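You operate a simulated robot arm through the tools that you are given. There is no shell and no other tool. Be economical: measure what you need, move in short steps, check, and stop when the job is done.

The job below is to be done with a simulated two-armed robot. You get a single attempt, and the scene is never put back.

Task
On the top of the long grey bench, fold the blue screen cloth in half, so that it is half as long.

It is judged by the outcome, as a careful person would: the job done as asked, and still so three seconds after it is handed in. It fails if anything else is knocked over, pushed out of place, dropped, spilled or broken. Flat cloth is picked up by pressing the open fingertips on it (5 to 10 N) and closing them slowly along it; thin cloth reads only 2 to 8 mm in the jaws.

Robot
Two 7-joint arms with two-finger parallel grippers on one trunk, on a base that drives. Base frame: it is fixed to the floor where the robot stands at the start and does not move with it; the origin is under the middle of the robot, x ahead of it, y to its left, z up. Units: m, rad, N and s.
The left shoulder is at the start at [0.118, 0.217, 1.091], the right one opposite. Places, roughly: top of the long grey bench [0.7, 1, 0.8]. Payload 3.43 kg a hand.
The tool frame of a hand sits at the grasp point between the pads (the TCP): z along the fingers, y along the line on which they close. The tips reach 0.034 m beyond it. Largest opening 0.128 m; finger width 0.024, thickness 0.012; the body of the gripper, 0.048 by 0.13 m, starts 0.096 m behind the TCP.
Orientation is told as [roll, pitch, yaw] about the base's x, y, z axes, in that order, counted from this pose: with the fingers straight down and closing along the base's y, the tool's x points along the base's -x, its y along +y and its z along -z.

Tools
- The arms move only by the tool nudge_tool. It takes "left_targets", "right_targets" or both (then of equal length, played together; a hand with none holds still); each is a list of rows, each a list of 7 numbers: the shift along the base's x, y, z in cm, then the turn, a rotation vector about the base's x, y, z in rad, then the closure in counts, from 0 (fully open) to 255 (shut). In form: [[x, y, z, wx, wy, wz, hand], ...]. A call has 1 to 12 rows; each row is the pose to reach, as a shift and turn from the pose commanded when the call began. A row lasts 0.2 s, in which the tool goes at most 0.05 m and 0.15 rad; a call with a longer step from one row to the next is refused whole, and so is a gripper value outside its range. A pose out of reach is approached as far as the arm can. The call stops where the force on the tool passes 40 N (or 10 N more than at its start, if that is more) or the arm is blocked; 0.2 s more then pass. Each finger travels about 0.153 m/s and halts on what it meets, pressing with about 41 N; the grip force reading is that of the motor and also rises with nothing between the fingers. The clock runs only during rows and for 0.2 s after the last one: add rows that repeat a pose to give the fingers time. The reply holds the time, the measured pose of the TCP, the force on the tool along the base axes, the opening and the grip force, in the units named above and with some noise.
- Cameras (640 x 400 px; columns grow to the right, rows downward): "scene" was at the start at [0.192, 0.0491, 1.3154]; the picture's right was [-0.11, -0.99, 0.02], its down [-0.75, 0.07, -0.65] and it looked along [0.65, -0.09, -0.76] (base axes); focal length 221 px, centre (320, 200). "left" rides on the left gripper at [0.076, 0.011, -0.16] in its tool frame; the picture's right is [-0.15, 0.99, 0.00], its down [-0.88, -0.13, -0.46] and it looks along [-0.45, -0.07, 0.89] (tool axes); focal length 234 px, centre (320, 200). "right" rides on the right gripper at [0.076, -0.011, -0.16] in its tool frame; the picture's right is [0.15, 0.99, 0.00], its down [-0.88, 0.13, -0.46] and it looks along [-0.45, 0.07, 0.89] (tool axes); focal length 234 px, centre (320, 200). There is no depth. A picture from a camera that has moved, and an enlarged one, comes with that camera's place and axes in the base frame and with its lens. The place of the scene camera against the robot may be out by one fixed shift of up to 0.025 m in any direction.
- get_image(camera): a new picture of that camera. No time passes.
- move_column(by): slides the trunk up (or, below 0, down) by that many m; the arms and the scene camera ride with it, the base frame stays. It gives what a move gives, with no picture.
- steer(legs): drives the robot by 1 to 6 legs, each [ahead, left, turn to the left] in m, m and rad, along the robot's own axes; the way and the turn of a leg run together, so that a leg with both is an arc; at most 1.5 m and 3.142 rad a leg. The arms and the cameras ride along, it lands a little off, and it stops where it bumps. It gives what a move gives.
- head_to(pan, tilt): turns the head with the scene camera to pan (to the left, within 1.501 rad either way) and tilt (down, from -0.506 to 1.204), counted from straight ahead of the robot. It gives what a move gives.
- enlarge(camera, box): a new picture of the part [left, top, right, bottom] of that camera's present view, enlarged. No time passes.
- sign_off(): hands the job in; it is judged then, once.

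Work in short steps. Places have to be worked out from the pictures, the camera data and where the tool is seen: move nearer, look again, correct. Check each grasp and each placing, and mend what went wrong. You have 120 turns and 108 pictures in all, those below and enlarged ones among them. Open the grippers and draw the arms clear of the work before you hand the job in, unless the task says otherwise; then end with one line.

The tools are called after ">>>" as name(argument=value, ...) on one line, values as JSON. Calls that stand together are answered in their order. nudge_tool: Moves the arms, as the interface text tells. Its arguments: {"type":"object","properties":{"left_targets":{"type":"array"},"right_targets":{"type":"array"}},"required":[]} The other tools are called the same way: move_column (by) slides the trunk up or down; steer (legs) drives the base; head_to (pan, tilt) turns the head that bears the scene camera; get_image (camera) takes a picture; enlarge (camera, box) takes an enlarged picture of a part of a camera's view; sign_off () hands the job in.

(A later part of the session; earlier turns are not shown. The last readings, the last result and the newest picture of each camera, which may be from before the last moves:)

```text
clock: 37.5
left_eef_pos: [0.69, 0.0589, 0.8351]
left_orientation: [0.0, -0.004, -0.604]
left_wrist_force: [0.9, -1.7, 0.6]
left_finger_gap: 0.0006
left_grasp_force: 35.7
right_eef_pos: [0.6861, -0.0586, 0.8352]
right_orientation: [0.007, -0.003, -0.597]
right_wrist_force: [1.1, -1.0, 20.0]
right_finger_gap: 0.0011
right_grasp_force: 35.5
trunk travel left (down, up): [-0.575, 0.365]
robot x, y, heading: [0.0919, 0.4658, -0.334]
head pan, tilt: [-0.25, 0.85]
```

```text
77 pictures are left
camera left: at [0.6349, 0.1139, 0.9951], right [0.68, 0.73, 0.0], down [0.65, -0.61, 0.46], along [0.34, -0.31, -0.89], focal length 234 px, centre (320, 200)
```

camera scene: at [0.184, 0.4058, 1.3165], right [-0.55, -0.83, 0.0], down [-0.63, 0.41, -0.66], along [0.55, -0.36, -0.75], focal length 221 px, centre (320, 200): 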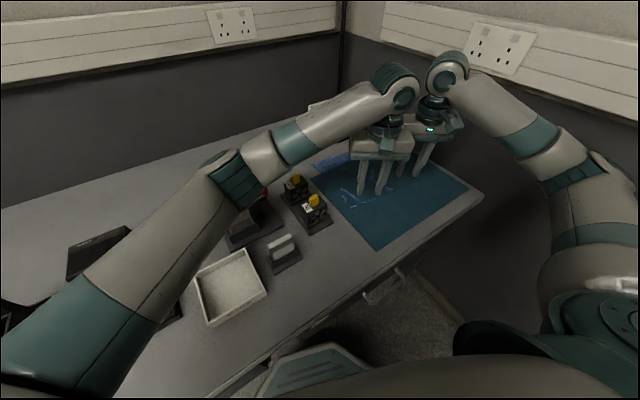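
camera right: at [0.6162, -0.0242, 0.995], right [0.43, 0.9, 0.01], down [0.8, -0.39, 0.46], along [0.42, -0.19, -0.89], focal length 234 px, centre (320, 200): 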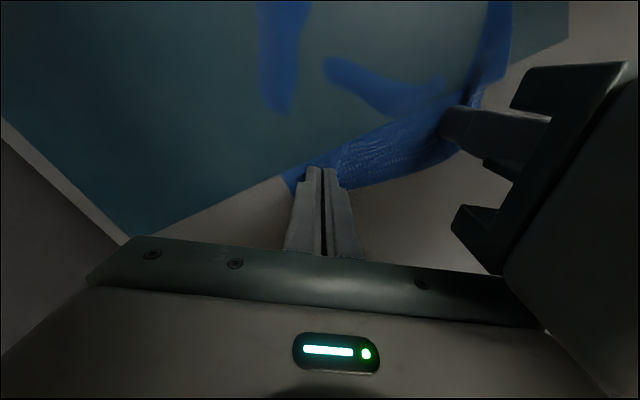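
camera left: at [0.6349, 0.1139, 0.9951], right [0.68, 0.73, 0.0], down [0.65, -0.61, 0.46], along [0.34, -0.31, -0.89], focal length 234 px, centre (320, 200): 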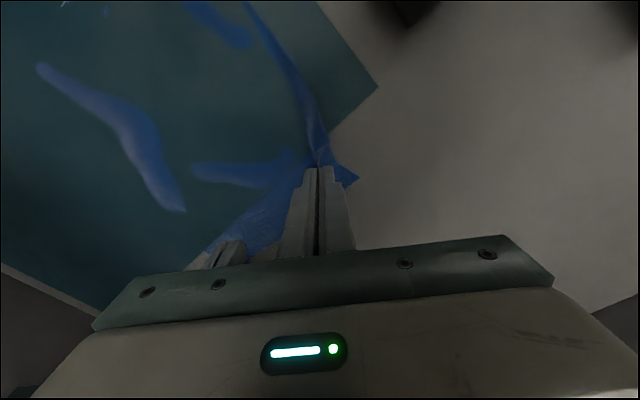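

Gaps of about 1 mm suggest little or no cloth is held, though it has gathered at the left. I lift 2 cm to see.

>>> nudge_tool(left_targets=[[0, 0, 0.5, 0, 0, 0, 255], [0, 0, 1, 0, 0, 0, 255], [0, 0, 1.5, 0, 0, 0, 255], [0, 0, 2, 0, 0, 0, 255]], right_targets=[[0, 0, 0.5, 0, 0, 0, 255], [0, 0, 1, 0, 0, 0, 255], [0, 0, 1.5, 0, 0, 0, 255], [0, 0, 2, 0, 0, 0, 255]])

>>> get_image(camera="right")

>>> get_image(camera="left")

```text
clock: 38.5
left_eef_pos: [0.6917, 0.0592, 0.8538]
left_orientation: [0.002, -0.003, -0.606]
left_wrist_force: [0.6, -0.5, 0.8]
left_finger_gap: 0.001
left_grasp_force: 36.4
right_eef_pos: [0.6842, -0.0575, 0.8524]
right_orientation: [0.004, 0.0, -0.594]
right_wrist_force: [0.0, 0.5, 0.0]
right_finger_gap: 0.0007
right_grasp_force: 35.9
trunk travel left (down, up): [-0.575, 0.365]
robot x, y, heading: [0.0928, 0.47, -0.34]
head pan, tilt: [-0.25, 0.85]
```

```text
76 pictures are left
camera right: at [0.6168, -0.0251, 1.013], right [0.43, 0.9, 0.01], down [0.8, -0.39, 0.46], along [0.41, -0.19, -0.89], focal length 234 px, centre (320, 200)
```

right: 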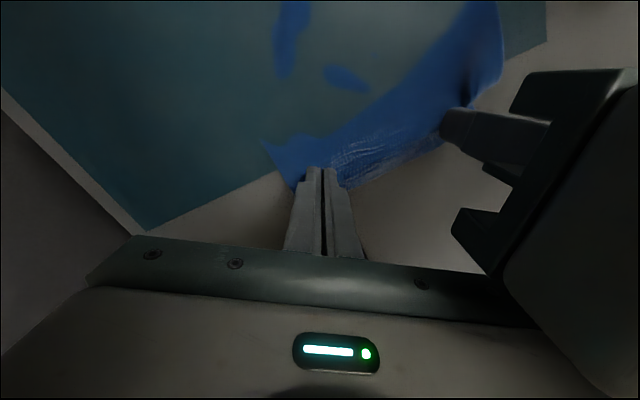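

```text
75 pictures are left
camera left: at [0.6364, 0.1125, 1.0136], right [0.68, 0.73, 0.0], down [0.65, -0.61, 0.46], along [0.34, -0.31, -0.89], focal length 234 px, centre (320, 200)
```

left: 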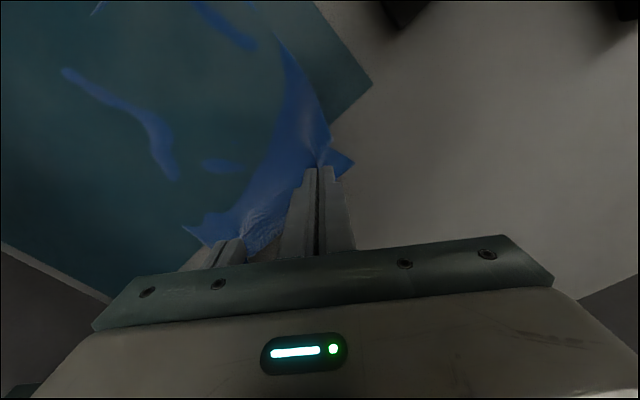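

The cloth seems to have lifted with both hands. I lift 4 cm more to verify.

>>> nudge_tool(left_targets=[[0, 0, 1, 0, 0, 0, 255], [0, 0, 2, 0, 0, 0, 255], [0, 0, 3, 0, 0, 0, 255], [0, 0, 4, 0, 0, 0, 255]], right_targets=[[0, 0, 1, 0, 0, 0, 255], [0, 0, 2, 0, 0, 0, 255], [0, 0, 3, 0, 0, 0, 255], [0, 0, 4, 0, 0, 0, 255]])

>>> get_image(camera="right")

>>> enlarge(camera="scene", box=[280, 80, 520, 270])

```text
clock: 39.5
left_eef_pos: [0.6914, 0.0596, 0.8935]
left_orientation: [-0.001, -0.004, -0.604]
left_wrist_force: [0.6, -0.7, 0.5]
left_finger_gap: 0.0007
left_grasp_force: 36.2
right_eef_pos: [0.685, -0.0589, 0.8945]
right_orientation: [0.006, 0.001, -0.595]
right_wrist_force: [0.0, 1.1, -0.7]
right_finger_gap: 0.0011
right_grasp_force: 36.1
trunk travel left (down, up): [-0.575, 0.365]
robot x, y, heading: [0.0913, 0.4645, -0.339]
head pan, tilt: [-0.25, 0.85]
```

```text
74 pictures are left
camera right: at [0.6169, -0.0253, 1.0539], right [0.43, 0.9, 0.01], down [0.8, -0.39, 0.46], along [0.41, -0.19, -0.89], focal length 234 px, centre (320, 200)
```

right: 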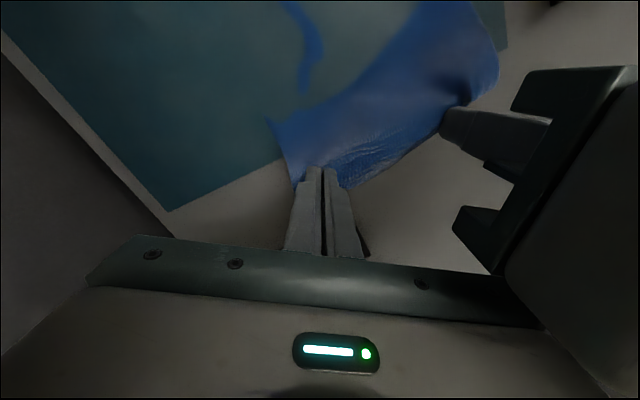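

```text
2.11 times, centred on (400, 175) of scene
camera zoom: at [0.1848, 0.407, 1.3163], right [-0.55, -0.83, 0.0], down [-0.63, 0.41, -0.66], along [0.55, -0.36, -0.75], focal length 466 px, centre (152, 253)
```

zoom: 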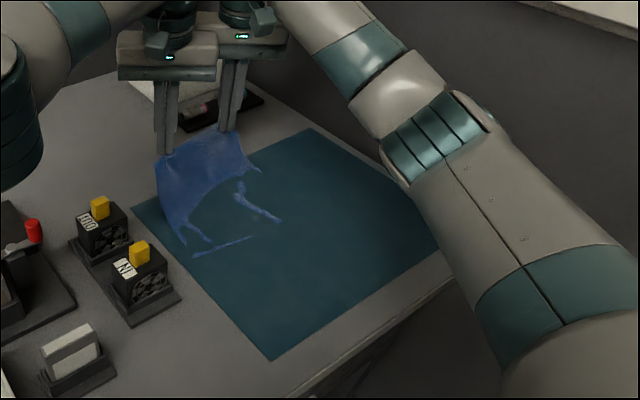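

Both corners are held, and the near edge line stays in place. I fold in an arc towards -x while tilting the fingers to point away from the robot, so the edge flap lands outward. I stop 3–4 cm above the bench to check.

>>> nudge_tool(left_targets=[[-2, 0.1, 1.5, 0, -0.1, 0, 255], [-4, 0.2, 2.5, 0, -0.2, 0, 255], [-6.5, 0.3, 3, 0, -0.3, 0, 255], [-9, 0.4, 2.5, 0, -0.4, 0, 255], [-11.5, 0.5, 1.5, 0, -0.5, 0, 255], [-14, 0.6, 0, 0, -0.6, 0, 255], [-16.5, 0.7, -2, 0, -0.7, 0, 255], [-16.5, 0.7, -2, 0, -0.7, 0, 255]], right_targets=[[-2, 0.1, 1.5, 0, -0.1, 0, 255], [-4, 0.2, 2.5, 0, -0.2, 0, 255], [-6.5, 0.3, 3, 0, -0.3, 0, 255], [-9, 0.4, 2.5, 0, -0.4, 0, 255], [-11.5, 0.5, 1.5, 0, -0.5, 0, 255], [-14, 0.6, 0, 0, -0.6, 0, 255], [-16.5, 0.7, -2, 0, -0.7, 0, 255], [-16.5, 0.7, -2, 0, -0.7, 0, 255]])

>>> get_image(camera="left")

>>> enlarge(camera="scene", box=[280, 80, 520, 270])

```text
clock: 41.3
left_eef_pos: [0.5283, 0.0652, 0.8737]
left_orientation: [0.446, -0.56, -0.732]
left_wrist_force: [1.2, -0.8, -0.1]
left_finger_gap: 0.0009
left_grasp_force: 35.8
right_eef_pos: [0.5227, -0.0501, 0.8746]
right_orientation: [0.447, -0.564, -0.722]
right_wrist_force: [0.0, 0.4, 0.6]
right_finger_gap: 0.001
right_grasp_force: 35.6
trunk travel left (down, up): [-0.575, 0.365]
robot x, y, heading: [0.0908, 0.4638, -0.331]
head pan, tilt: [-0.25, 0.85]
```

```text
72 pictures are left
camera left: at [0.3841, 0.1192, 0.9599], right [0.52, 0.73, 0.44], down [0.2, -0.61, 0.77], along [0.83, -0.31, -0.47], focal length 234 px, centre (320, 200)
```

left: 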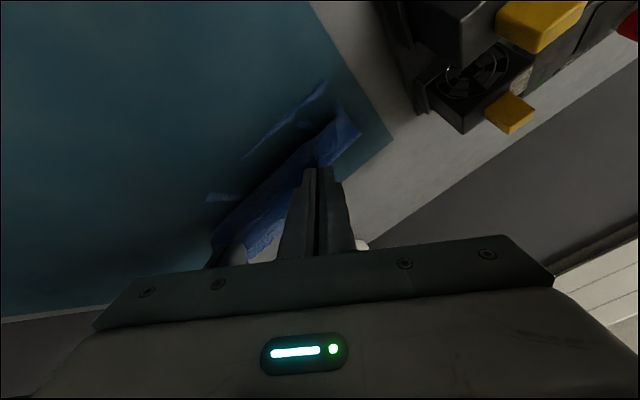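

```text
2.11 times, centred on (400, 175) of scene
camera zoom: at [0.1867, 0.4073, 1.3162], right [-0.55, -0.83, 0.0], down [-0.63, 0.41, -0.66], along [0.55, -0.36, -0.75], focal length 466 px, centre (152, 253)
```

zoom: 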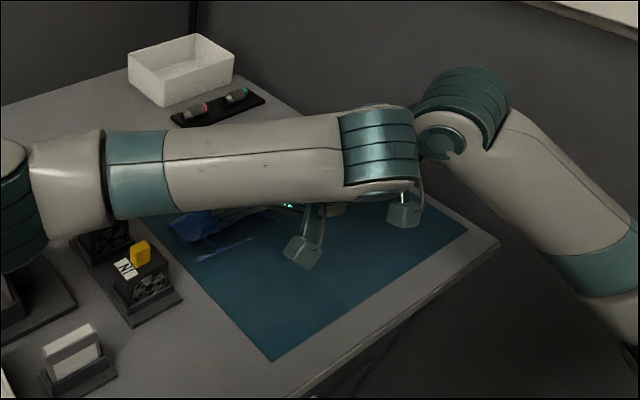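

The tilt worked and the cloth is still held. I lower onto the near edge: left 2.7 cm more in -x, right 3.4 cm, both down about 4 cm.

>>> nudge_tool(left_targets=[[-1, 0, -0.8, 0, 0, 0, 255], [-2, 0, -1.6, 0, 0, 0, 255], [-2.7, 0, -2.4, 0, 0, 0, 255], [-2.7, 0, -3.2, 0, 0, 0, 255], [-2.7, 0, -3.6, 0, 0, 0, 255], [-2.7, 0, -3.9, 0, 0, 0, 255], [-2.7, 0, -3.9, 0, 0, 0, 255]], right_targets=[[-1.2, 0, -0.8, 0, 0, 0, 255], [-2.4, 0, -1.6, 0, 0, 0, 255], [-3.4, 0, -2.4, 0, 0, 0, 255], [-3.4, 0, -3.2, 0, 0, 0, 255], [-3.4, 0, -3.6, 0, 0, 0, 255], [-3.4, 0, -3.9, 0, 0, 0, 255], [-3.4, 0, -3.9, 0, 0, 0, 255]])

>>> get_image(camera="left")

>>> get_image(camera="right")

```text
clock: 42.9
left_eef_pos: [0.4994, 0.0672, 0.8372]
left_orientation: [0.447, -0.563, -0.735]
left_wrist_force: [2.6, -2.3, 19.5]
left_finger_gap: 0.0008
left_grasp_force: 35.7
right_eef_pos: [0.4884, -0.0497, 0.8362]
right_orientation: [0.446, -0.566, -0.727]
right_wrist_force: [1.3, -1.5, 2.3]
right_finger_gap: 0.001
right_grasp_force: 36.0
trunk travel left (down, up): [-0.575, 0.365]
robot x, y, heading: [0.0892, 0.4694, -0.329]
head pan, tilt: [-0.25, 0.85]
```

```text
70 pictures are left
camera left: at [0.3554, 0.1203, 0.9223], right [0.52, 0.73, 0.44], down [0.2, -0.61, 0.77], along [0.83, -0.31, -0.46], focal length 234 px, centre (320, 200)
```

left: 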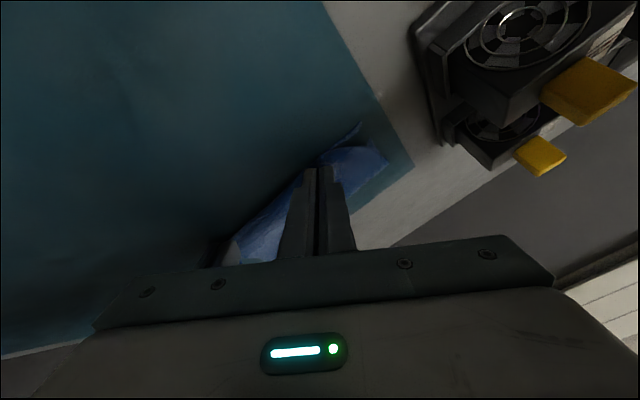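

```text
69 pictures are left
camera right: at [0.3321, -0.0173, 0.9135], right [0.33, 0.9, 0.28], down [0.32, -0.39, 0.87], along [0.89, -0.19, -0.41], focal length 234 px, centre (320, 200)
```

right: 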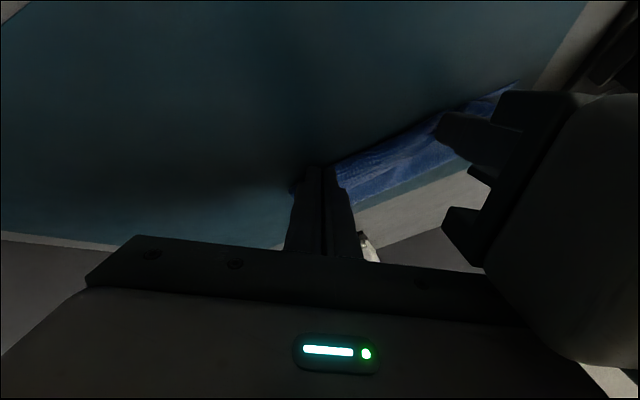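

The left is touching down, and the right nearly so. I release slowly, then draw both hands back along the finger direction.

>>> nudge_tool(left_targets=[[0, 0, 0.1, 0, 0, 0, 255], [0, 0, 0.1, 0, 0, 0, 240], [0, 0, 0.1, 0, 0, 0, 225], [0, 0, 0.1, 0, 0, 0, 210], [0, 0, 0.1, 0, 0, 0, 200], [0, 0, 0.1, 0, 0, 0, 200], [-1.2, 0, 1.5, 0, 0, 0, 200], [-2.4, 0, 3, 0, 0, 0, 200], [-4, 0, 5, 0, 0, 0, 200], [-5, 0, 8, 0, 0, 0, 200]], right_targets=[[0, 0, -0.15, 0, 0, 0, 255], [0, 0, -0.15, 0, 0, 0, 240], [0, 0, -0.15, 0, 0, 0, 225], [0, 0, -0.15, 0, 0, 0, 210], [0, 0, -0.15, 0, 0, 0, 200], [0, 0, -0.15, 0, 0, 0, 200], [-1.2, 0, 1.5, 0, 0, 0, 200], [-2.4, 0, 3, 0, 0, 0, 200], [-4, 0, 5, 0, 0, 0, 200], [-5, 0, 8, 0, 0, 0, 200]])

>>> get_image(camera="left")

>>> get_image(camera="right")

```text
clock: 45.1
left_eef_pos: [0.4686, 0.0909, 0.9143]
left_orientation: [0.445, -0.559, -0.735]
left_wrist_force: [0.3, -0.2, -0.4]
left_finger_gap: 0.0275
left_grasp_force: 0.0
left hand out of reach, approached as far as the arm can: row 7, 8, 9, 10
right_eef_pos: [0.4376, -0.0492, 0.9148]
right_orientation: [0.446, -0.561, -0.722]
right_wrist_force: [-0.2, -0.1, -0.1]
right_finger_gap: 0.0275
right_grasp_force: 0.2
trunk travel left (down, up): [-0.575, 0.365]
robot x, y, heading: [0.0899, 0.4676, -0.336]
head pan, tilt: [-0.25, 0.85]
```

```text
68 pictures are left
camera left: at [0.3249, 0.1447, 1.0004], right [0.52, 0.73, 0.44], down [0.2, -0.61, 0.77], along [0.83, -0.31, -0.47], focal length 234 px, centre (320, 200)
```

left: 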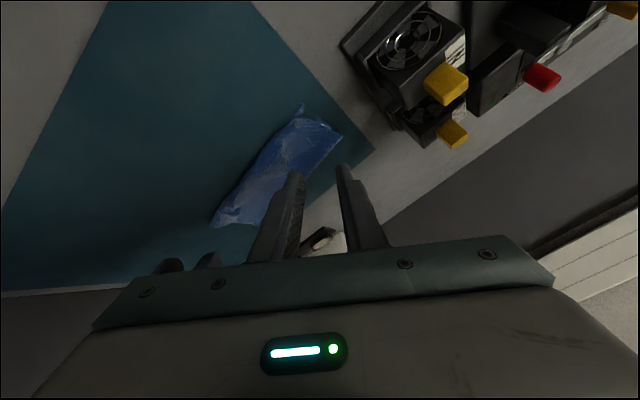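

```text
67 pictures are left
camera right: at [0.2827, -0.0161, 0.9918], right [0.33, 0.9, 0.28], down [0.32, -0.39, 0.86], along [0.89, -0.19, -0.42], focal length 234 px, centre (320, 200)
```

right: 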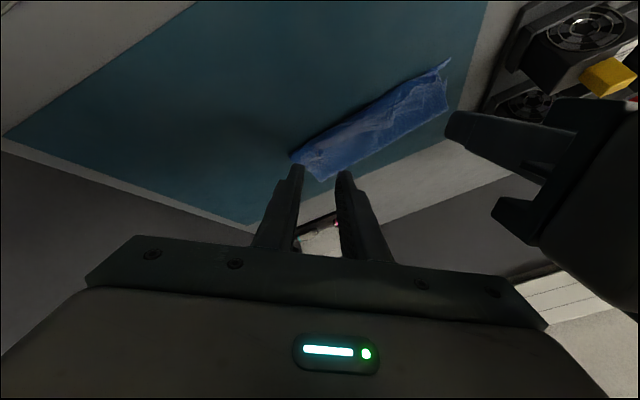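

Released, and a folded strip shows. I raise both hands, undo the tilt and look from above.

>>> nudge_tool(left_targets=[[0, 1, 3, 0, 0.1, 0, 200], [0, 3, 6, 0, 0.2, 0, 200], [0, 5, 9, 0, 0.3, 0, 200], [0, 8, 12, 0, 0.4, 0, 200], [0, 11, 14, 0, 0.5, 0, 200], [0, 14, 14, 0, 0.6, 0, 200], [0, 17, 14, 0, 0.7, 0, 200]], right_targets=[[0, 0, 3, 0, 0.1, 0, 200], [0, 0, 6, 0, 0.2, 0, 200], [0, 0, 9, 0, 0.3, 0, 200], [0, 0, 11, 0, 0.4, 0, 200], [0, 0, 12, 0, 0.5, 0, 200], [0, 0, 12, 0, 0.6, 0, 200], [0, 0, 12, 0, 0.7, 0, 200]])

>>> get_image(camera="left")

>>> get_image(camera="right")

>>> get_image(camera="scene")

```text
clock: 46.7
left_eef_pos: [0.4705, 0.2636, 1.0561]
left_orientation: [-0.002, -0.002, -0.606]
left_wrist_force: [0.9, 0.1, 0.2]
left_finger_gap: 0.0277
left_grasp_force: 0.1
right_eef_pos: [0.438, -0.0488, 1.0356]
right_orientation: [0.003, 0.003, -0.595]
right_wrist_force: [0.4, 0.0, 0.0]
right_finger_gap: 0.0278
right_grasp_force: 0.0
trunk travel left (down, up): [-0.575, 0.365]
robot x, y, heading: [0.0914, 0.4679, -0.335]
head pan, tilt: [-0.25, 0.85]
```

```text
66 pictures are left
camera left: at [0.416, 0.3167, 1.2152], right [0.68, 0.73, 0.0], down [0.65, -0.61, 0.46], along [0.33, -0.31, -0.89], focal length 234 px, centre (320, 200)
```

left: 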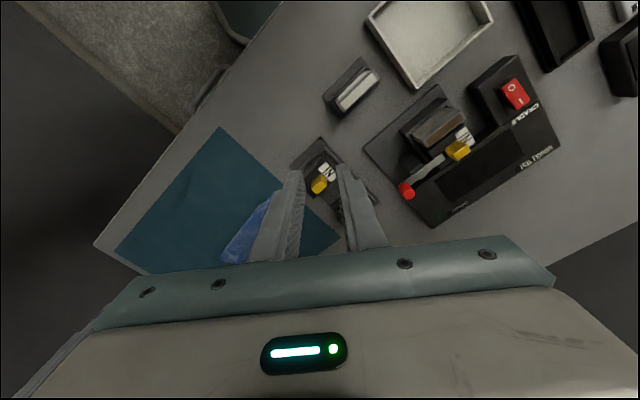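

```text
65 pictures are left
camera right: at [0.3698, -0.016, 1.1951], right [0.43, 0.9, 0.0], down [0.8, -0.39, 0.45], along [0.41, -0.19, -0.89], focal length 234 px, centre (320, 200)
```

right: 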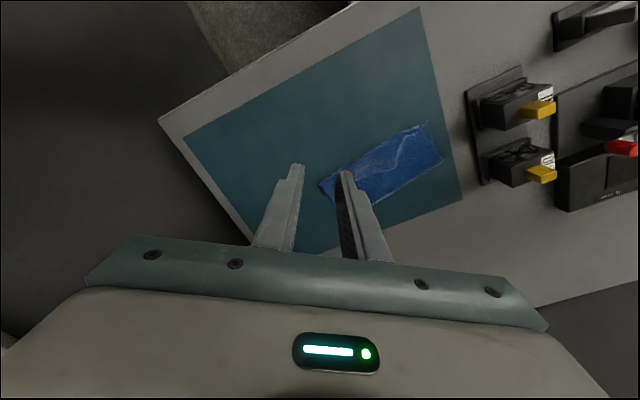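

```text
64 pictures are left
camera scene: at [0.1863, 0.409, 1.3163], right [-0.55, -0.83, 0.0], down [-0.63, 0.41, -0.66], along [0.55, -0.37, -0.75], focal length 221 px, centre (320, 200)
```

scene: 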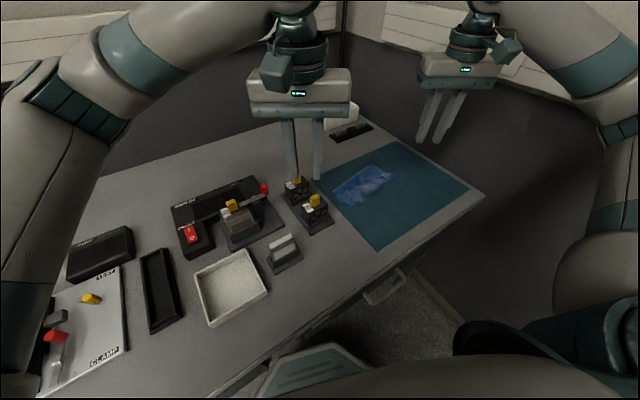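

>>> enlarge(camera="scene", box=[315, 145, 415, 225])

>>> enlarge(camera="right", box=[290, 100, 470, 220])

```text
5.00 times, centred on (365, 185) of scene
camera zoom: at [0.1863, 0.409, 1.3163], right [-0.55, -0.83, 0.0], down [-0.63, 0.41, -0.66], along [0.55, -0.37, -0.75], focal length 1106 px, centre (95, 275)
```

zoom: 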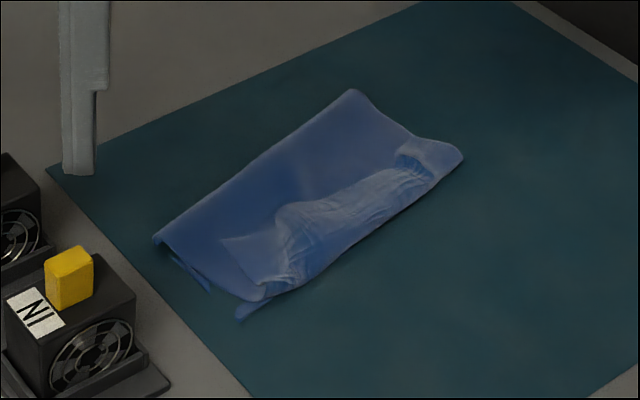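

```text
3.33 times, centred on (380, 160) of right
camera zoom: at [0.3698, -0.016, 1.1951], right [0.43, 0.9, 0.0], down [0.8, -0.39, 0.45], along [0.41, -0.19, -0.89], focal length 781 px, centre (120, 333)
```

zoom: 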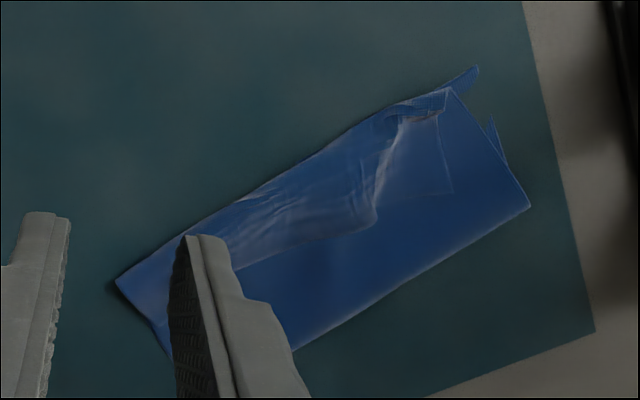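

The fold is in place, but the far edge strip (3–4 cm) is turned back on top and the folded length is only about 9 cm. I'll move the right camera for a clearer close view before mending it.

>>> nudge_tool(right_targets=[[3, -1, -2, 0, 0, 0, 200], [6, -2, -4, 0, 0, 0, 200], [8, -2, -6, 0, 0, 0, 200], [8, -2, -6, 0, 0, 0, 200]])

>>> enlarge(camera="right", box=[240, 20, 520, 200])

```text
clock: 47.7
left_eef_pos: [0.469, 0.2614, 1.0549]
left_orientation: [0.002, -0.002, -0.604]
left_wrist_force: [0.8, -0.4, 0.4]
left_finger_gap: 0.0273
left_grasp_force: 0.0
right_eef_pos: [0.5154, -0.0723, 0.9759]
right_orientation: [0.006, 0.001, -0.595]
right_wrist_force: [-0.7, -0.2, -0.3]
right_finger_gap: 0.0276
right_grasp_force: 0.0
trunk travel left (down, up): [-0.575, 0.365]
robot x, y, heading: [0.0888, 0.4663, -0.337]
head pan, tilt: [-0.25, 0.85]
```

```text
2.22 times, centred on (380, 110) of right
camera zoom: at [0.4475, -0.0382, 1.1353], right [0.43, 0.9, 0.01], down [0.8, -0.39, 0.46], along [0.41, -0.19, -0.89], focal length 520 px, centre (187, 400)
```

zoom: 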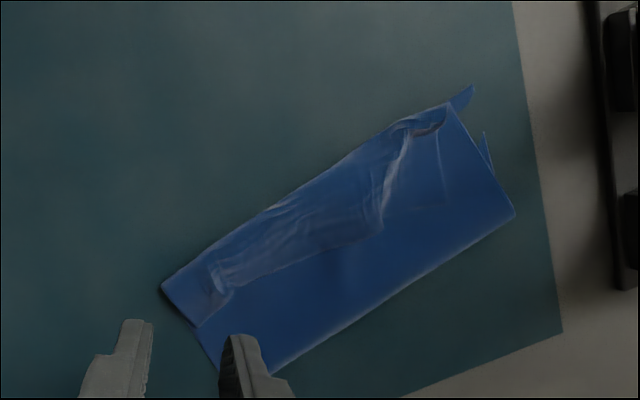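

The top layer has its free edge strip folded back: band x≈0.50–0.545, free edge at x≈0.545 running from y -0.05 to 0.087. I'll flip that strip outward with one hand at a time, starting with the left. First I clear the right hand and bring the left over the flap with yaw near -0.1.

>>> nudge_tool(right_targets=[[0, -1, 3, 0, 0, 0, 200], [0, -2, 6, 0, 0, 0, 200], [0, -4, 9, 0, 0, 0, 200], [0, -6, 11, 0, 0, 0, 200], [0, -6, 11, 0, 0, 0, 200], [0, -6, 11, 0, 0, 0, 200], [0, -6, 11, 0, 0, 0, 200], [0, -6, 11, 0, 0, 0, 200]], left_targets=[[0.8, -2.6, -1, 0, 0, 0.07, 183], [1.6, -5.2, -2, 0, 0, 0.14, 183], [2.4, -7.8, -4, 0, 0, 0.21, 183], [3.2, -10.4, -6, 0, 0, 0.28, 183], [4, -13, -9, 0, 0, 0.35, 183], [4.8, -15.6, -12, 0, 0, 0.42, 183], [5.6, -18.2, -15, 0, 0, 0.5, 183], [6.2, -20.5, -18, 0, 0, 0.5, 183]])

>>> get_image(camera="left")

>>> enlarge(camera="scene", box=[315, 125, 435, 225])

```text
clock: 49.5
left_eef_pos: [0.5293, 0.0546, 0.8738]
left_orientation: [0.002, -0.002, -0.104]
left_wrist_force: [0.0, 0.3, -0.3]
left_finger_gap: 0.0361
left_grasp_force: 0.1
right_eef_pos: [0.5174, -0.1322, 1.0837]
right_orientation: [0.006, 0.001, -0.597]
right_wrist_force: [0.6, 0.3, -0.1]
right_finger_gap: 0.0275
right_grasp_force: 0.1
trunk travel left (down, up): [-0.575, 0.365]
robot x, y, heading: [0.0868, 0.4641, -0.335]
head pan, tilt: [-0.25, 0.85]
```

```text
60 pictures are left
camera left: at [0.4575, 0.0746, 1.0335], right [0.25, 0.97, 0.0], down [0.86, -0.22, 0.46], along [0.44, -0.11, -0.89], focal length 234 px, centre (320, 200)
```

left: 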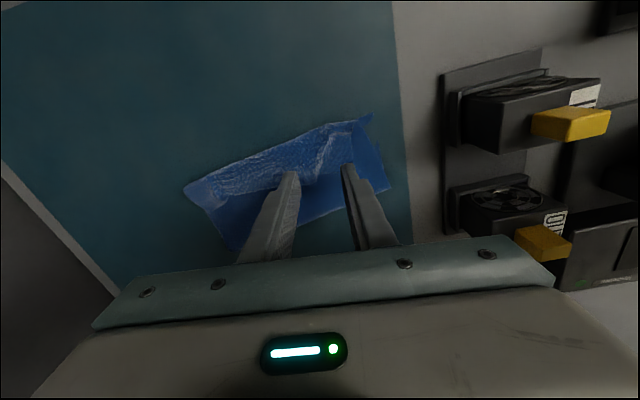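

```text
4.00 times, centred on (375, 175) of scene
camera zoom: at [0.1851, 0.4056, 1.3163], right [-0.55, -0.83, 0.0], down [-0.63, 0.41, -0.66], along [0.55, -0.36, -0.75], focal length 885 px, centre (100, 300)
```

zoom: 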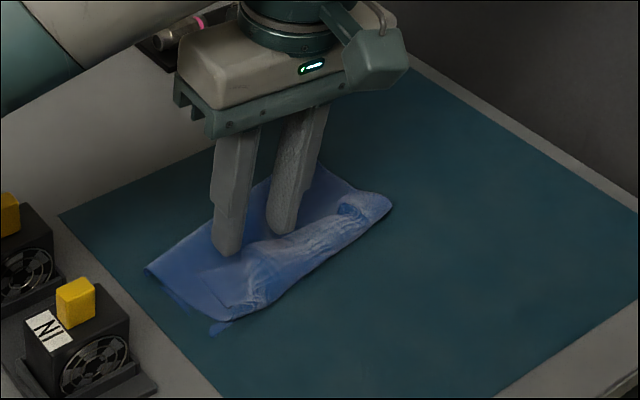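

>>> enlarge(camera="left", box=[170, 90, 410, 250])

```text
2.50 times, centred on (290, 170) of left
camera zoom: at [0.4575, 0.0746, 1.0335], right [0.25, 0.97, 0.0], down [0.86, -0.22, 0.46], along [0.44, -0.11, -0.89], focal length 585 px, centre (395, 275)
```

zoom: 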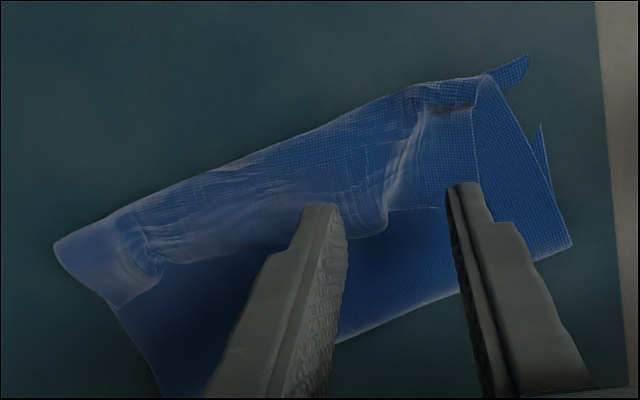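

The left-hand gather forms a standing ridge near (0.54, 0.054), ideal to straddle. I move 1 cm in +x and lower to light contact.

>>> nudge_tool(left_targets=[[0.9, 0, -1, 0, 0, 0, 183], [0.9, 0, -2, 0, 0, 0, 183], [0.9, 0, -3, 0, 0, 0, 183], [0.9, 0, -3.4, 0, 0, 0, 183], [0.9, 0, -3.6, 0, 0, 0, 183]])

```text
clock: 50.7
left_eef_pos: [0.5392, 0.0548, 0.8388]
left_orientation: [-0.001, -0.002, -0.103]
left_wrist_force: [0.1, 0.1, 0.0]
left_finger_gap: 0.0361
left_grasp_force: 0.0
right_eef_pos: [0.5171, -0.132, 1.084]
right_orientation: [0.007, -0.001, -0.597]
right_wrist_force: [-0.6, 0.8, -0.2]
right_finger_gap: 0.0274
right_grasp_force: 0.0
trunk travel left (down, up): [-0.575, 0.365]
robot x, y, heading: [0.0902, 0.4655, -0.338]
head pan, tilt: [-0.25, 0.85]
```

No force yet, with tips at about 0.805. I go 2 mm lower and close slowly over the ridge.

>>> nudge_tool(left_targets=[[0, 0, -0.2, 0, 0, 0, 183], [0, 0, -0.2, 0, 0, 0, 195], [0, 0, -0.2, 0, 0, 0, 207], [0, 0, -0.2, 0, 0, 0, 219], [0, 0, -0.2, 0, 0, 0, 231], [0, 0, -0.2, 0, 0, 0, 243], [0, 0, -0.2, 0, 0, 0, 255], [0, 0, -0.2, 0, 0, 0, 255], [0, 0, 0.8, 0, 0, 0, 255], [0, 0, 1.8, 0, 0, 0, 255]])

>>> enlarge(camera="left", box=[150, 60, 410, 240])

>>> enlarge(camera="scene", box=[315, 125, 435, 225])

```text
clock: 52.9
left_eef_pos: [0.5394, 0.0549, 0.8561]
left_orientation: [0.002, 0.0, -0.106]
left_wrist_force: [0.1, -0.7, 0.4]
left_finger_gap: 0.002
left_grasp_force: 36.8
right_eef_pos: [0.5173, -0.1328, 1.0853]
right_orientation: [0.009, 0.0, -0.595]
right_wrist_force: [-0.8, 0.3, -0.5]
right_finger_gap: 0.0277
right_grasp_force: 0.0
trunk travel left (down, up): [-0.575, 0.365]
robot x, y, heading: [0.0896, 0.4662, -0.336]
head pan, tilt: [-0.25, 0.85]
```

```text
2.22 times, centred on (280, 150) of left
camera zoom: at [0.4666, 0.0754, 1.0161], right [0.25, 0.97, 0.0], down [0.86, -0.22, 0.46], along [0.44, -0.11, -0.89], focal length 520 px, centre (409, 311)
```

zoom: 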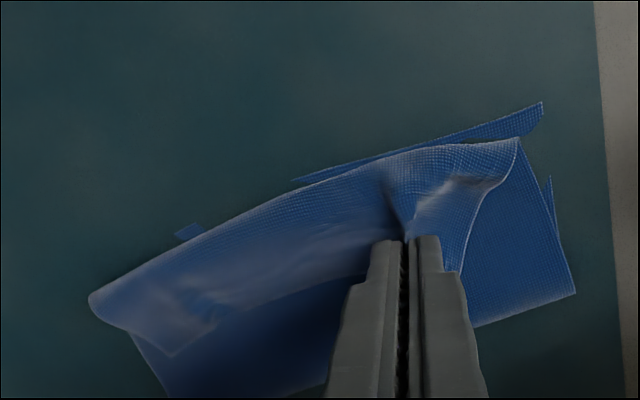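

```text
4.00 times, centred on (375, 175) of scene
camera zoom: at [0.185, 0.4068, 1.3163], right [-0.55, -0.83, 0.0], down [-0.63, 0.41, -0.66], along [0.55, -0.36, -0.75], focal length 885 px, centre (100, 300)
```

zoom: 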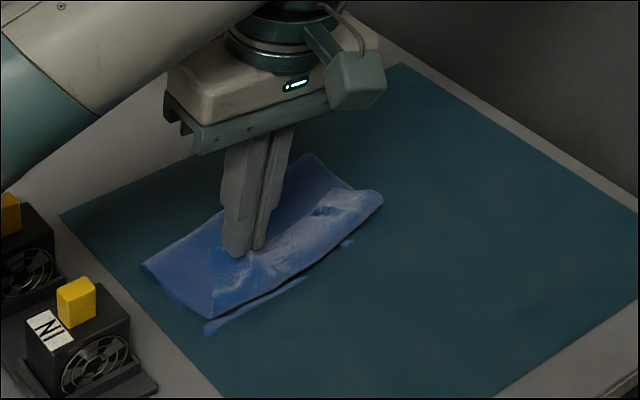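

The left flap corner is held near its free edge. I carry it to -x over the near edge with a tilt, and set it down at tip x≈0.497.

>>> nudge_tool(left_targets=[[-0.5, 0, 1.5, 0, -0.1, 0, 255], [-1.5, 0, 2.5, 0, -0.2, 0, 255], [-2.5, 0, 2.7, 0, -0.35, 0, 255], [-4, 0, 2.2, 0, -0.5, 0, 255], [-5, 0, 1.2, 0, -0.6, 0, 255], [-6, 0, 0.2, 0, -0.7, 0, 255], [-6.2, 0, -0.8, 0, -0.7, 0, 255], [-6.2, 0, -1.3, 0, -0.7, 0, 255]])

>>> get_image(camera="right")

>>> enlarge(camera="scene", box=[315, 125, 435, 225])

```text
clock: 54.7
left_eef_pos: [0.4907, 0.0733, 0.8481]
left_orientation: [0.087, -0.697, -0.135]
left_wrist_force: [-0.6, -0.9, 0.0]
left_finger_gap: 0.0019
left_grasp_force: 36.4
left hand out of reach, approached as far as the arm can: row 5, 6, 7, 8
right_eef_pos: [0.5187, -0.132, 1.0847]
right_orientation: [0.005, 0.0, -0.596]
right_wrist_force: [0.0, 0.6, 0.1]
right_finger_gap: 0.0276
right_grasp_force: 0.1
trunk travel left (down, up): [-0.575, 0.365]
robot x, y, heading: [0.0901, 0.4665, -0.333]
head pan, tilt: [-0.25, 0.85]
```

```text
55 pictures are left
camera right: at [0.449, -0.0984, 1.2445], right [0.43, 0.9, 0.01], down [0.8, -0.39, 0.46], along [0.41, -0.19, -0.89], focal length 234 px, centre (320, 200)
```

right: 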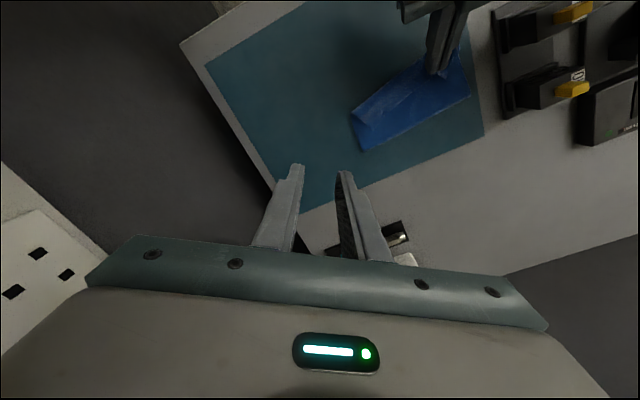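

```text
4.00 times, centred on (375, 175) of scene
camera zoom: at [0.1852, 0.4068, 1.3163], right [-0.55, -0.83, 0.0], down [-0.63, 0.41, -0.66], along [0.55, -0.36, -0.75], focal length 885 px, centre (100, 300)
```

zoom: 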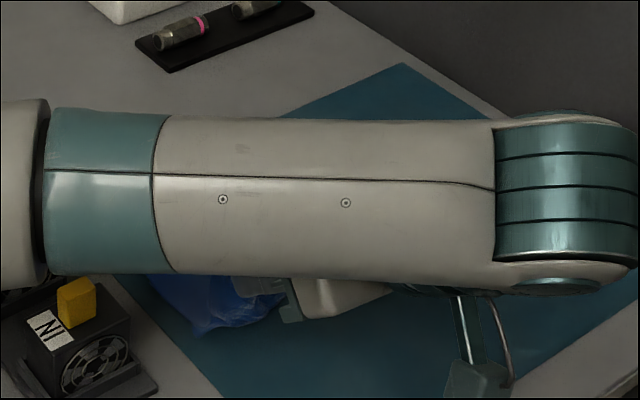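

The left arm is at its reach limit with that tilt and still 1.5 cm short. I halve the tilt and go to the drop point.

>>> nudge_tool(left_targets=[[0, -0.5, 0.5, 0, 0.12, 0, 255], [-0.3, -1, 0.5, 0, 0.24, 0, 255], [-0.7, -1.3, 0.2, 0, 0.35, 0, 255], [-0.9, -1.3, -0.4, 0, 0.35, 0, 255], [-0.9, -1.3, -0.8, 0, 0.35, 0, 255]])

>>> enlarge(camera="right", box=[300, 0, 540, 170])

```text
clock: 55.9
left_eef_pos: [0.4814, 0.0603, 0.841]
left_orientation: [0.04, -0.347, -0.111]
left_wrist_force: [1.2, -0.2, -1.1]
left_finger_gap: 0.0019
left_grasp_force: 36.6
right_eef_pos: [0.5184, -0.1319, 1.0831]
right_orientation: [0.004, 0.0, -0.595]
right_wrist_force: [0.5, 0.0, 0.2]
right_finger_gap: 0.0277
right_grasp_force: 0.0
trunk travel left (down, up): [-0.575, 0.365]
robot x, y, heading: [0.0933, 0.4654, -0.334]
head pan, tilt: [-0.25, 0.85]
```

```text
2.35 times, centred on (420, 85) of right
camera zoom: at [0.4491, -0.0985, 1.2445], right [0.43, 0.9, 0.01], down [0.8, -0.39, 0.46], along [0.41, -0.19, -0.89], focal length 551 px, centre (85, 471)
```

zoom: 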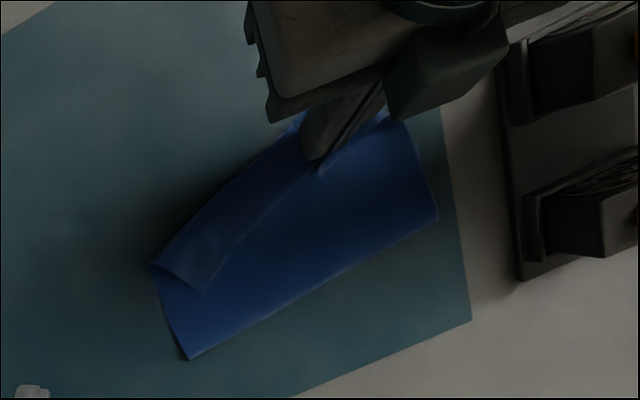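

The left corner now lies at the near edge; only a triangular flap remains at the right. I press the left down, release it and withdraw upward to make room for the right hand.

>>> nudge_tool(left_targets=[[0, 0, -0.3, 0, 0, 0, 255], [0, 0, -0.3, 0, 0, 0, 245], [0, 0, -0.3, 0, 0, 0, 235], [0, 0, -0.3, 0, 0, 0, 225], [0, 0, -0.3, 0, 0, 0, 215], [0, 0, -0.3, 0, 0, 0, 205], [-0.3, 0, 0.7, 0, 0, 0, 205], [-0.6, 0, 2, 0, 0, 0, 205], [-0.6, 2, 5, 0, 0, 0, 205], [-0.6, 5, 9, 0, 0, 0, 205], [-0.6, 9, 12, 0, 0.1, 0, 205], [-0.6, 13, 14, 0, 0.2, 0, 205]])

>>> enlarge(camera="right", box=[300, 0, 540, 170])

>>> enlarge(camera="scene", box=[315, 125, 435, 225])

```text
clock: 58.5
left_eef_pos: [0.4739, 0.1912, 0.9806]
left_orientation: [0.016, -0.148, -0.106]
left_wrist_force: [-0.6, -0.1, -0.8]
left_finger_gap: 0.0251
left_grasp_force: 0.0
right_eef_pos: [0.5185, -0.1297, 1.0845]
right_orientation: [0.006, 0.001, -0.595]
right_wrist_force: [-0.1, -0.1, 0.1]
right_finger_gap: 0.0276
right_grasp_force: 0.1
trunk travel left (down, up): [-0.575, 0.365]
robot x, y, heading: [0.0897, 0.4644, -0.337]
head pan, tilt: [-0.25, 0.85]
```

```text
2.35 times, centred on (420, 85) of right
camera zoom: at [0.4493, -0.097, 1.2452], right [0.43, 0.9, 0.0], down [0.8, -0.39, 0.46], along [0.41, -0.19, -0.89], focal length 551 px, centre (85, 471)
```

zoom: 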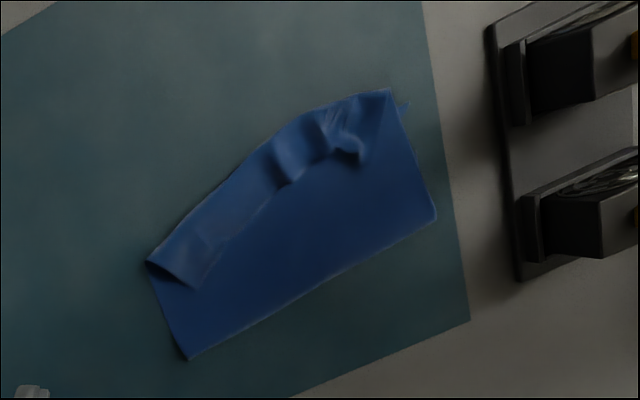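

```text
4.00 times, centred on (375, 175) of scene
camera zoom: at [0.1855, 0.4084, 1.3163], right [-0.55, -0.83, 0.0], down [-0.63, 0.41, -0.66], along [0.55, -0.36, -0.75], focal length 885 px, centre (100, 300)
```

zoom: 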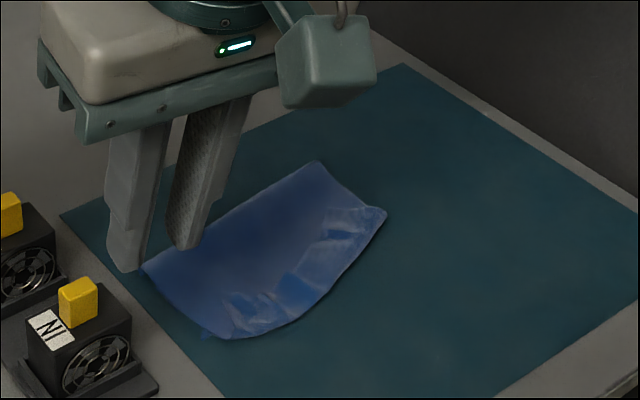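

The left part is good, with about 2 cm turned back. Now the right hand goes above the right flap corner, around (0.524, -0.038), yaw -0.22.

>>> nudge_tool(right_targets=[[0, 1.3, -3, 0, 0, 0.06, 211], [0.1, 2.6, -6, 0, 0, 0.12, 211], [0.2, 3.9, -9, 0, 0, 0.18, 211], [0.3, 5.2, -12, 0, 0, 0.24, 211], [0.4, 6.5, -15, 0, 0, 0.3, 211], [0.5, 7.9, -18, 0, 0, 0.36, 211], [0.5, 9.2, -20.5, 0, 0, 0.375, 211], [0.5, 9.2, -21.5, 0, 0, 0.375, 211]])

>>> enlarge(camera="right", box=[220, 80, 480, 260])

>>> enlarge(camera="scene", box=[315, 125, 435, 225])

```text
clock: 60.3
left_eef_pos: [0.4748, 0.1894, 0.9806]
left_orientation: [0.017, -0.151, -0.106]
left_wrist_force: [-0.1, -0.2, -0.2]
left_finger_gap: 0.025
left_grasp_force: 0.1
right_eef_pos: [0.5224, -0.0393, 0.8692]
right_orientation: [0.007, 0.001, -0.219]
right_wrist_force: [0.2, -0.3, -0.1]
right_finger_gap: 0.022
right_grasp_force: 0.1
trunk travel left (down, up): [-0.575, 0.365]
robot x, y, heading: [0.09, 0.4626, -0.332]
head pan, tilt: [-0.25, 0.85]
```

```text
2.22 times, centred on (350, 170) of right
camera zoom: at [0.4475, -0.0345, 1.0294], right [0.07, 1.0, 0.01], down [0.89, -0.07, 0.46], along [0.46, -0.03, -0.89], focal length 520 px, centre (253, 267)
```

zoom: 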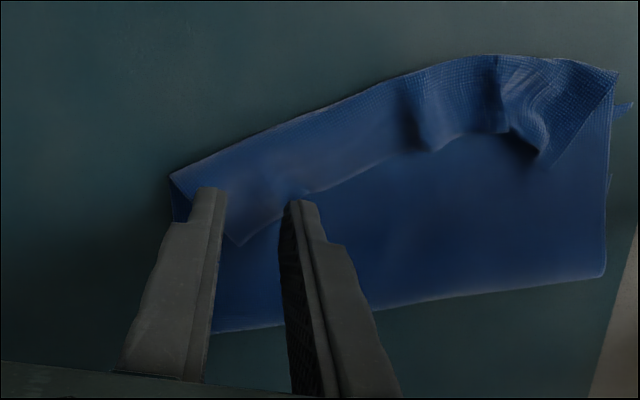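

```text
4.00 times, centred on (375, 175) of scene
camera zoom: at [0.1851, 0.4066, 1.3163], right [-0.55, -0.83, 0.0], down [-0.63, 0.41, -0.66], along [0.55, -0.36, -0.75], focal length 885 px, centre (100, 300)
```

zoom: 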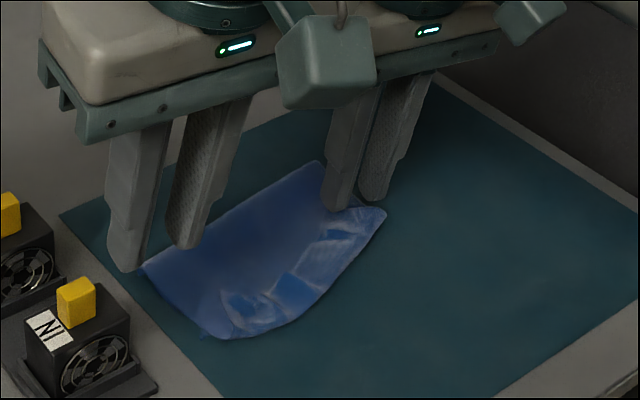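

The flap corner is at (0.55, -0.048). I shift 4 mm in -y, lower, close gently and lift a little.

>>> nudge_tool(right_targets=[[0.1, -0.4, -1, 0, 0, 0, 211], [0.1, -0.4, -2, 0, 0, 0, 211], [0.1, -0.4, -2.8, 0, 0, 0, 211], [0.1, -0.4, -3.25, 0, 0, 0, 211], [0.1, -0.4, -3.3, 0, 0, 0, 211], [0.1, -0.4, -3.3, 0, 0, 0, 222], [0.1, -0.4, -3.3, 0, 0, 0, 233], [0.1, -0.4, -3.3, 0, 0, 0, 244], [0.1, -0.4, -3.3, 0, 0, 0, 255], [0.1, -0.4, -3.3, 0, 0, 0, 255], [0.1, -0.4, -2.3, 0, 0, 0, 255], [0.1, -0.4, -1.3, 0, 0, 0, 255]])

>>> enlarge(camera="right", box=[220, 80, 480, 260])

```text
clock: 62.9
left_eef_pos: [0.4733, 0.1895, 0.9808]
left_orientation: [0.016, -0.151, -0.107]
left_wrist_force: [-0.3, -0.1, -0.1]
left_finger_gap: 0.0251
left_grasp_force: 0.1
right_eef_pos: [0.5231, -0.043, 0.8565]
right_orientation: [0.006, 0.002, -0.22]
right_wrist_force: [0.4, 0.6, -0.3]
right_finger_gap: 0.0
right_grasp_force: 33.1
trunk travel left (down, up): [-0.575, 0.365]
robot x, y, heading: [0.0897, 0.4674, -0.336]
head pan, tilt: [-0.25, 0.85]
```

```text
2.22 times, centred on (350, 170) of right
camera zoom: at [0.4472, -0.0383, 1.0167], right [0.07, 1.0, 0.01], down [0.89, -0.07, 0.46], along [0.46, -0.03, -0.89], focal length 520 px, centre (253, 267)
```

zoom: 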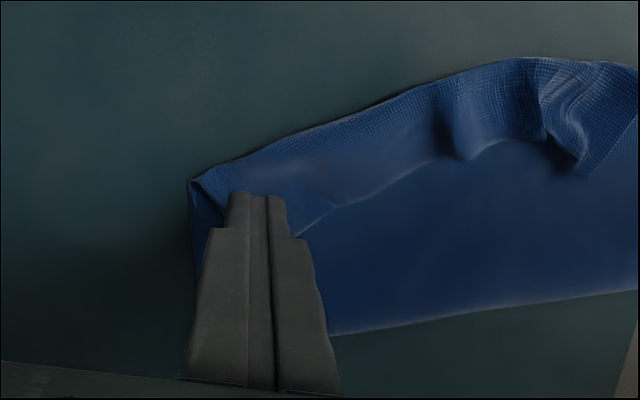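

That missed: gap 0 and no press. I reopen, lower until I feel 5–8 N, then close.

>>> nudge_tool(right_targets=[[0, 0, 0, 0, 0, 0, 205], [0, 0, -1, 0, 0, 0, 205], [0, 0, -1.9, 0, 0, 0, 205], [0, 0, -2.1, 0, 0, 0, 205], [0, 0, -2.25, 0, 0, 0, 205]])

```text
clock: 64.1
left_eef_pos: [0.4733, 0.1903, 0.9812]
left_orientation: [0.015, -0.151, -0.104]
left_wrist_force: [-0.5, 0.3, 0.5]
left_finger_gap: 0.025
left_grasp_force: 0.0
right_eef_pos: [0.5223, -0.0433, 0.837]
right_orientation: [0.006, -0.003, -0.221]
right_wrist_force: [1.4, -2.2, 14.4]
right_finger_gap: 0.0255
right_grasp_force: 0.3
trunk travel left (down, up): [-0.575, 0.365]
robot x, y, heading: [0.0931, 0.4685, -0.338]
head pan, tilt: [-0.25, 0.85]
```

The contact is 14 N. I relieve it by 0.5 mm, close slowly, then lift 2 cm.

>>> nudge_tool(right_targets=[[0, 0, 0.05, 0, 0, 0, 205], [0, 0, 0.05, 0, 0, 0, 215], [0, 0, 0.05, 0, 0, 0, 225], [0, 0, 0.05, 0, 0, 0, 235], [0, 0, 0.05, 0, 0, 0, 245], [0, 0, 0.05, 0, 0, 0, 255], [0, 0, 0.05, 0, 0, 0, 255], [0, 0, 0.05, 0, 0, 0, 255], [0, 0, 1, 0, 0, 0, 255], [0, 0, 2, 0, 0, 0, 255]])

>>> enlarge(camera="right", box=[220, 80, 480, 260])

```text
clock: 66.3
left_eef_pos: [0.4751, 0.1909, 0.9798]
left_orientation: [0.019, -0.15, -0.107]
left_wrist_force: [0.5, -0.1, -0.4]
left_finger_gap: 0.025
left_grasp_force: 0.1
right_eef_pos: [0.5222, -0.0446, 0.854]
right_orientation: [0.006, 0.002, -0.219]
right_wrist_force: [0.6, -1.1, -0.2]
right_finger_gap: 0.0017
right_grasp_force: 36.3
trunk travel left (down, up): [-0.575, 0.365]
robot x, y, heading: [0.0862, 0.4632, -0.331]
head pan, tilt: [-0.25, 0.85]
```

```text
2.22 times, centred on (350, 170) of right
camera zoom: at [0.4464, -0.0383, 1.0141], right [0.07, 1.0, 0.01], down [0.89, -0.07, 0.46], along [0.45, -0.03, -0.89], focal length 520 px, centre (253, 267)
```

zoom: 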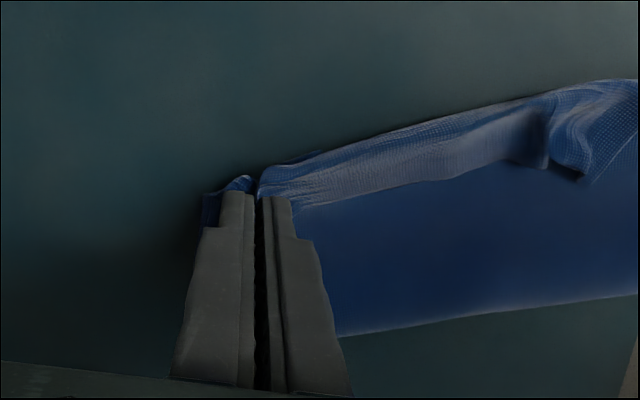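

Something is gripped. I check from the scene camera how many layers came up.

>>> enlarge(camera="scene", box=[335, 145, 415, 215])

>>> get_image(camera="left")

```text
5.71 times, centred on (375, 180) of scene
camera zoom: at [0.1848, 0.4073, 1.3163], right [-0.55, -0.83, 0.0], down [-0.63, 0.41, -0.66], along [0.55, -0.36, -0.75], focal length 1264 px, centre (6, 314)
```

zoom: 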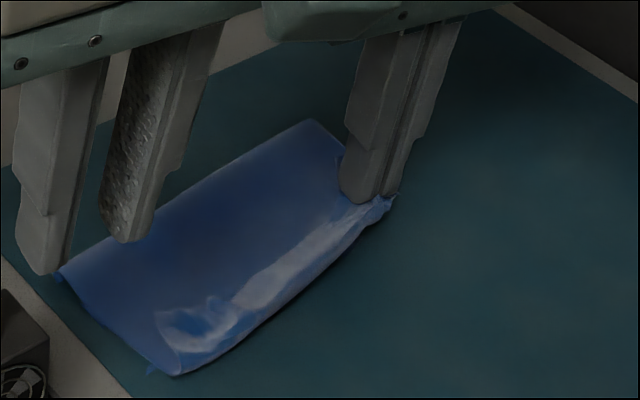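

```text
45 pictures are left
camera left: at [0.3775, 0.2097, 1.1274], right [0.25, 0.97, 0.04], down [0.78, -0.22, 0.58], along [0.57, -0.11, -0.81], focal length 234 px, centre (320, 200)
```

left: 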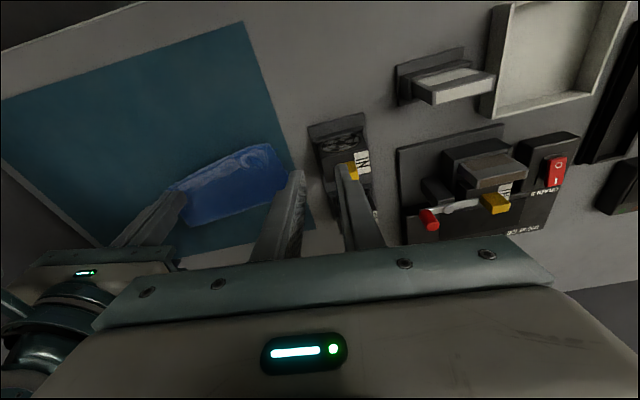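

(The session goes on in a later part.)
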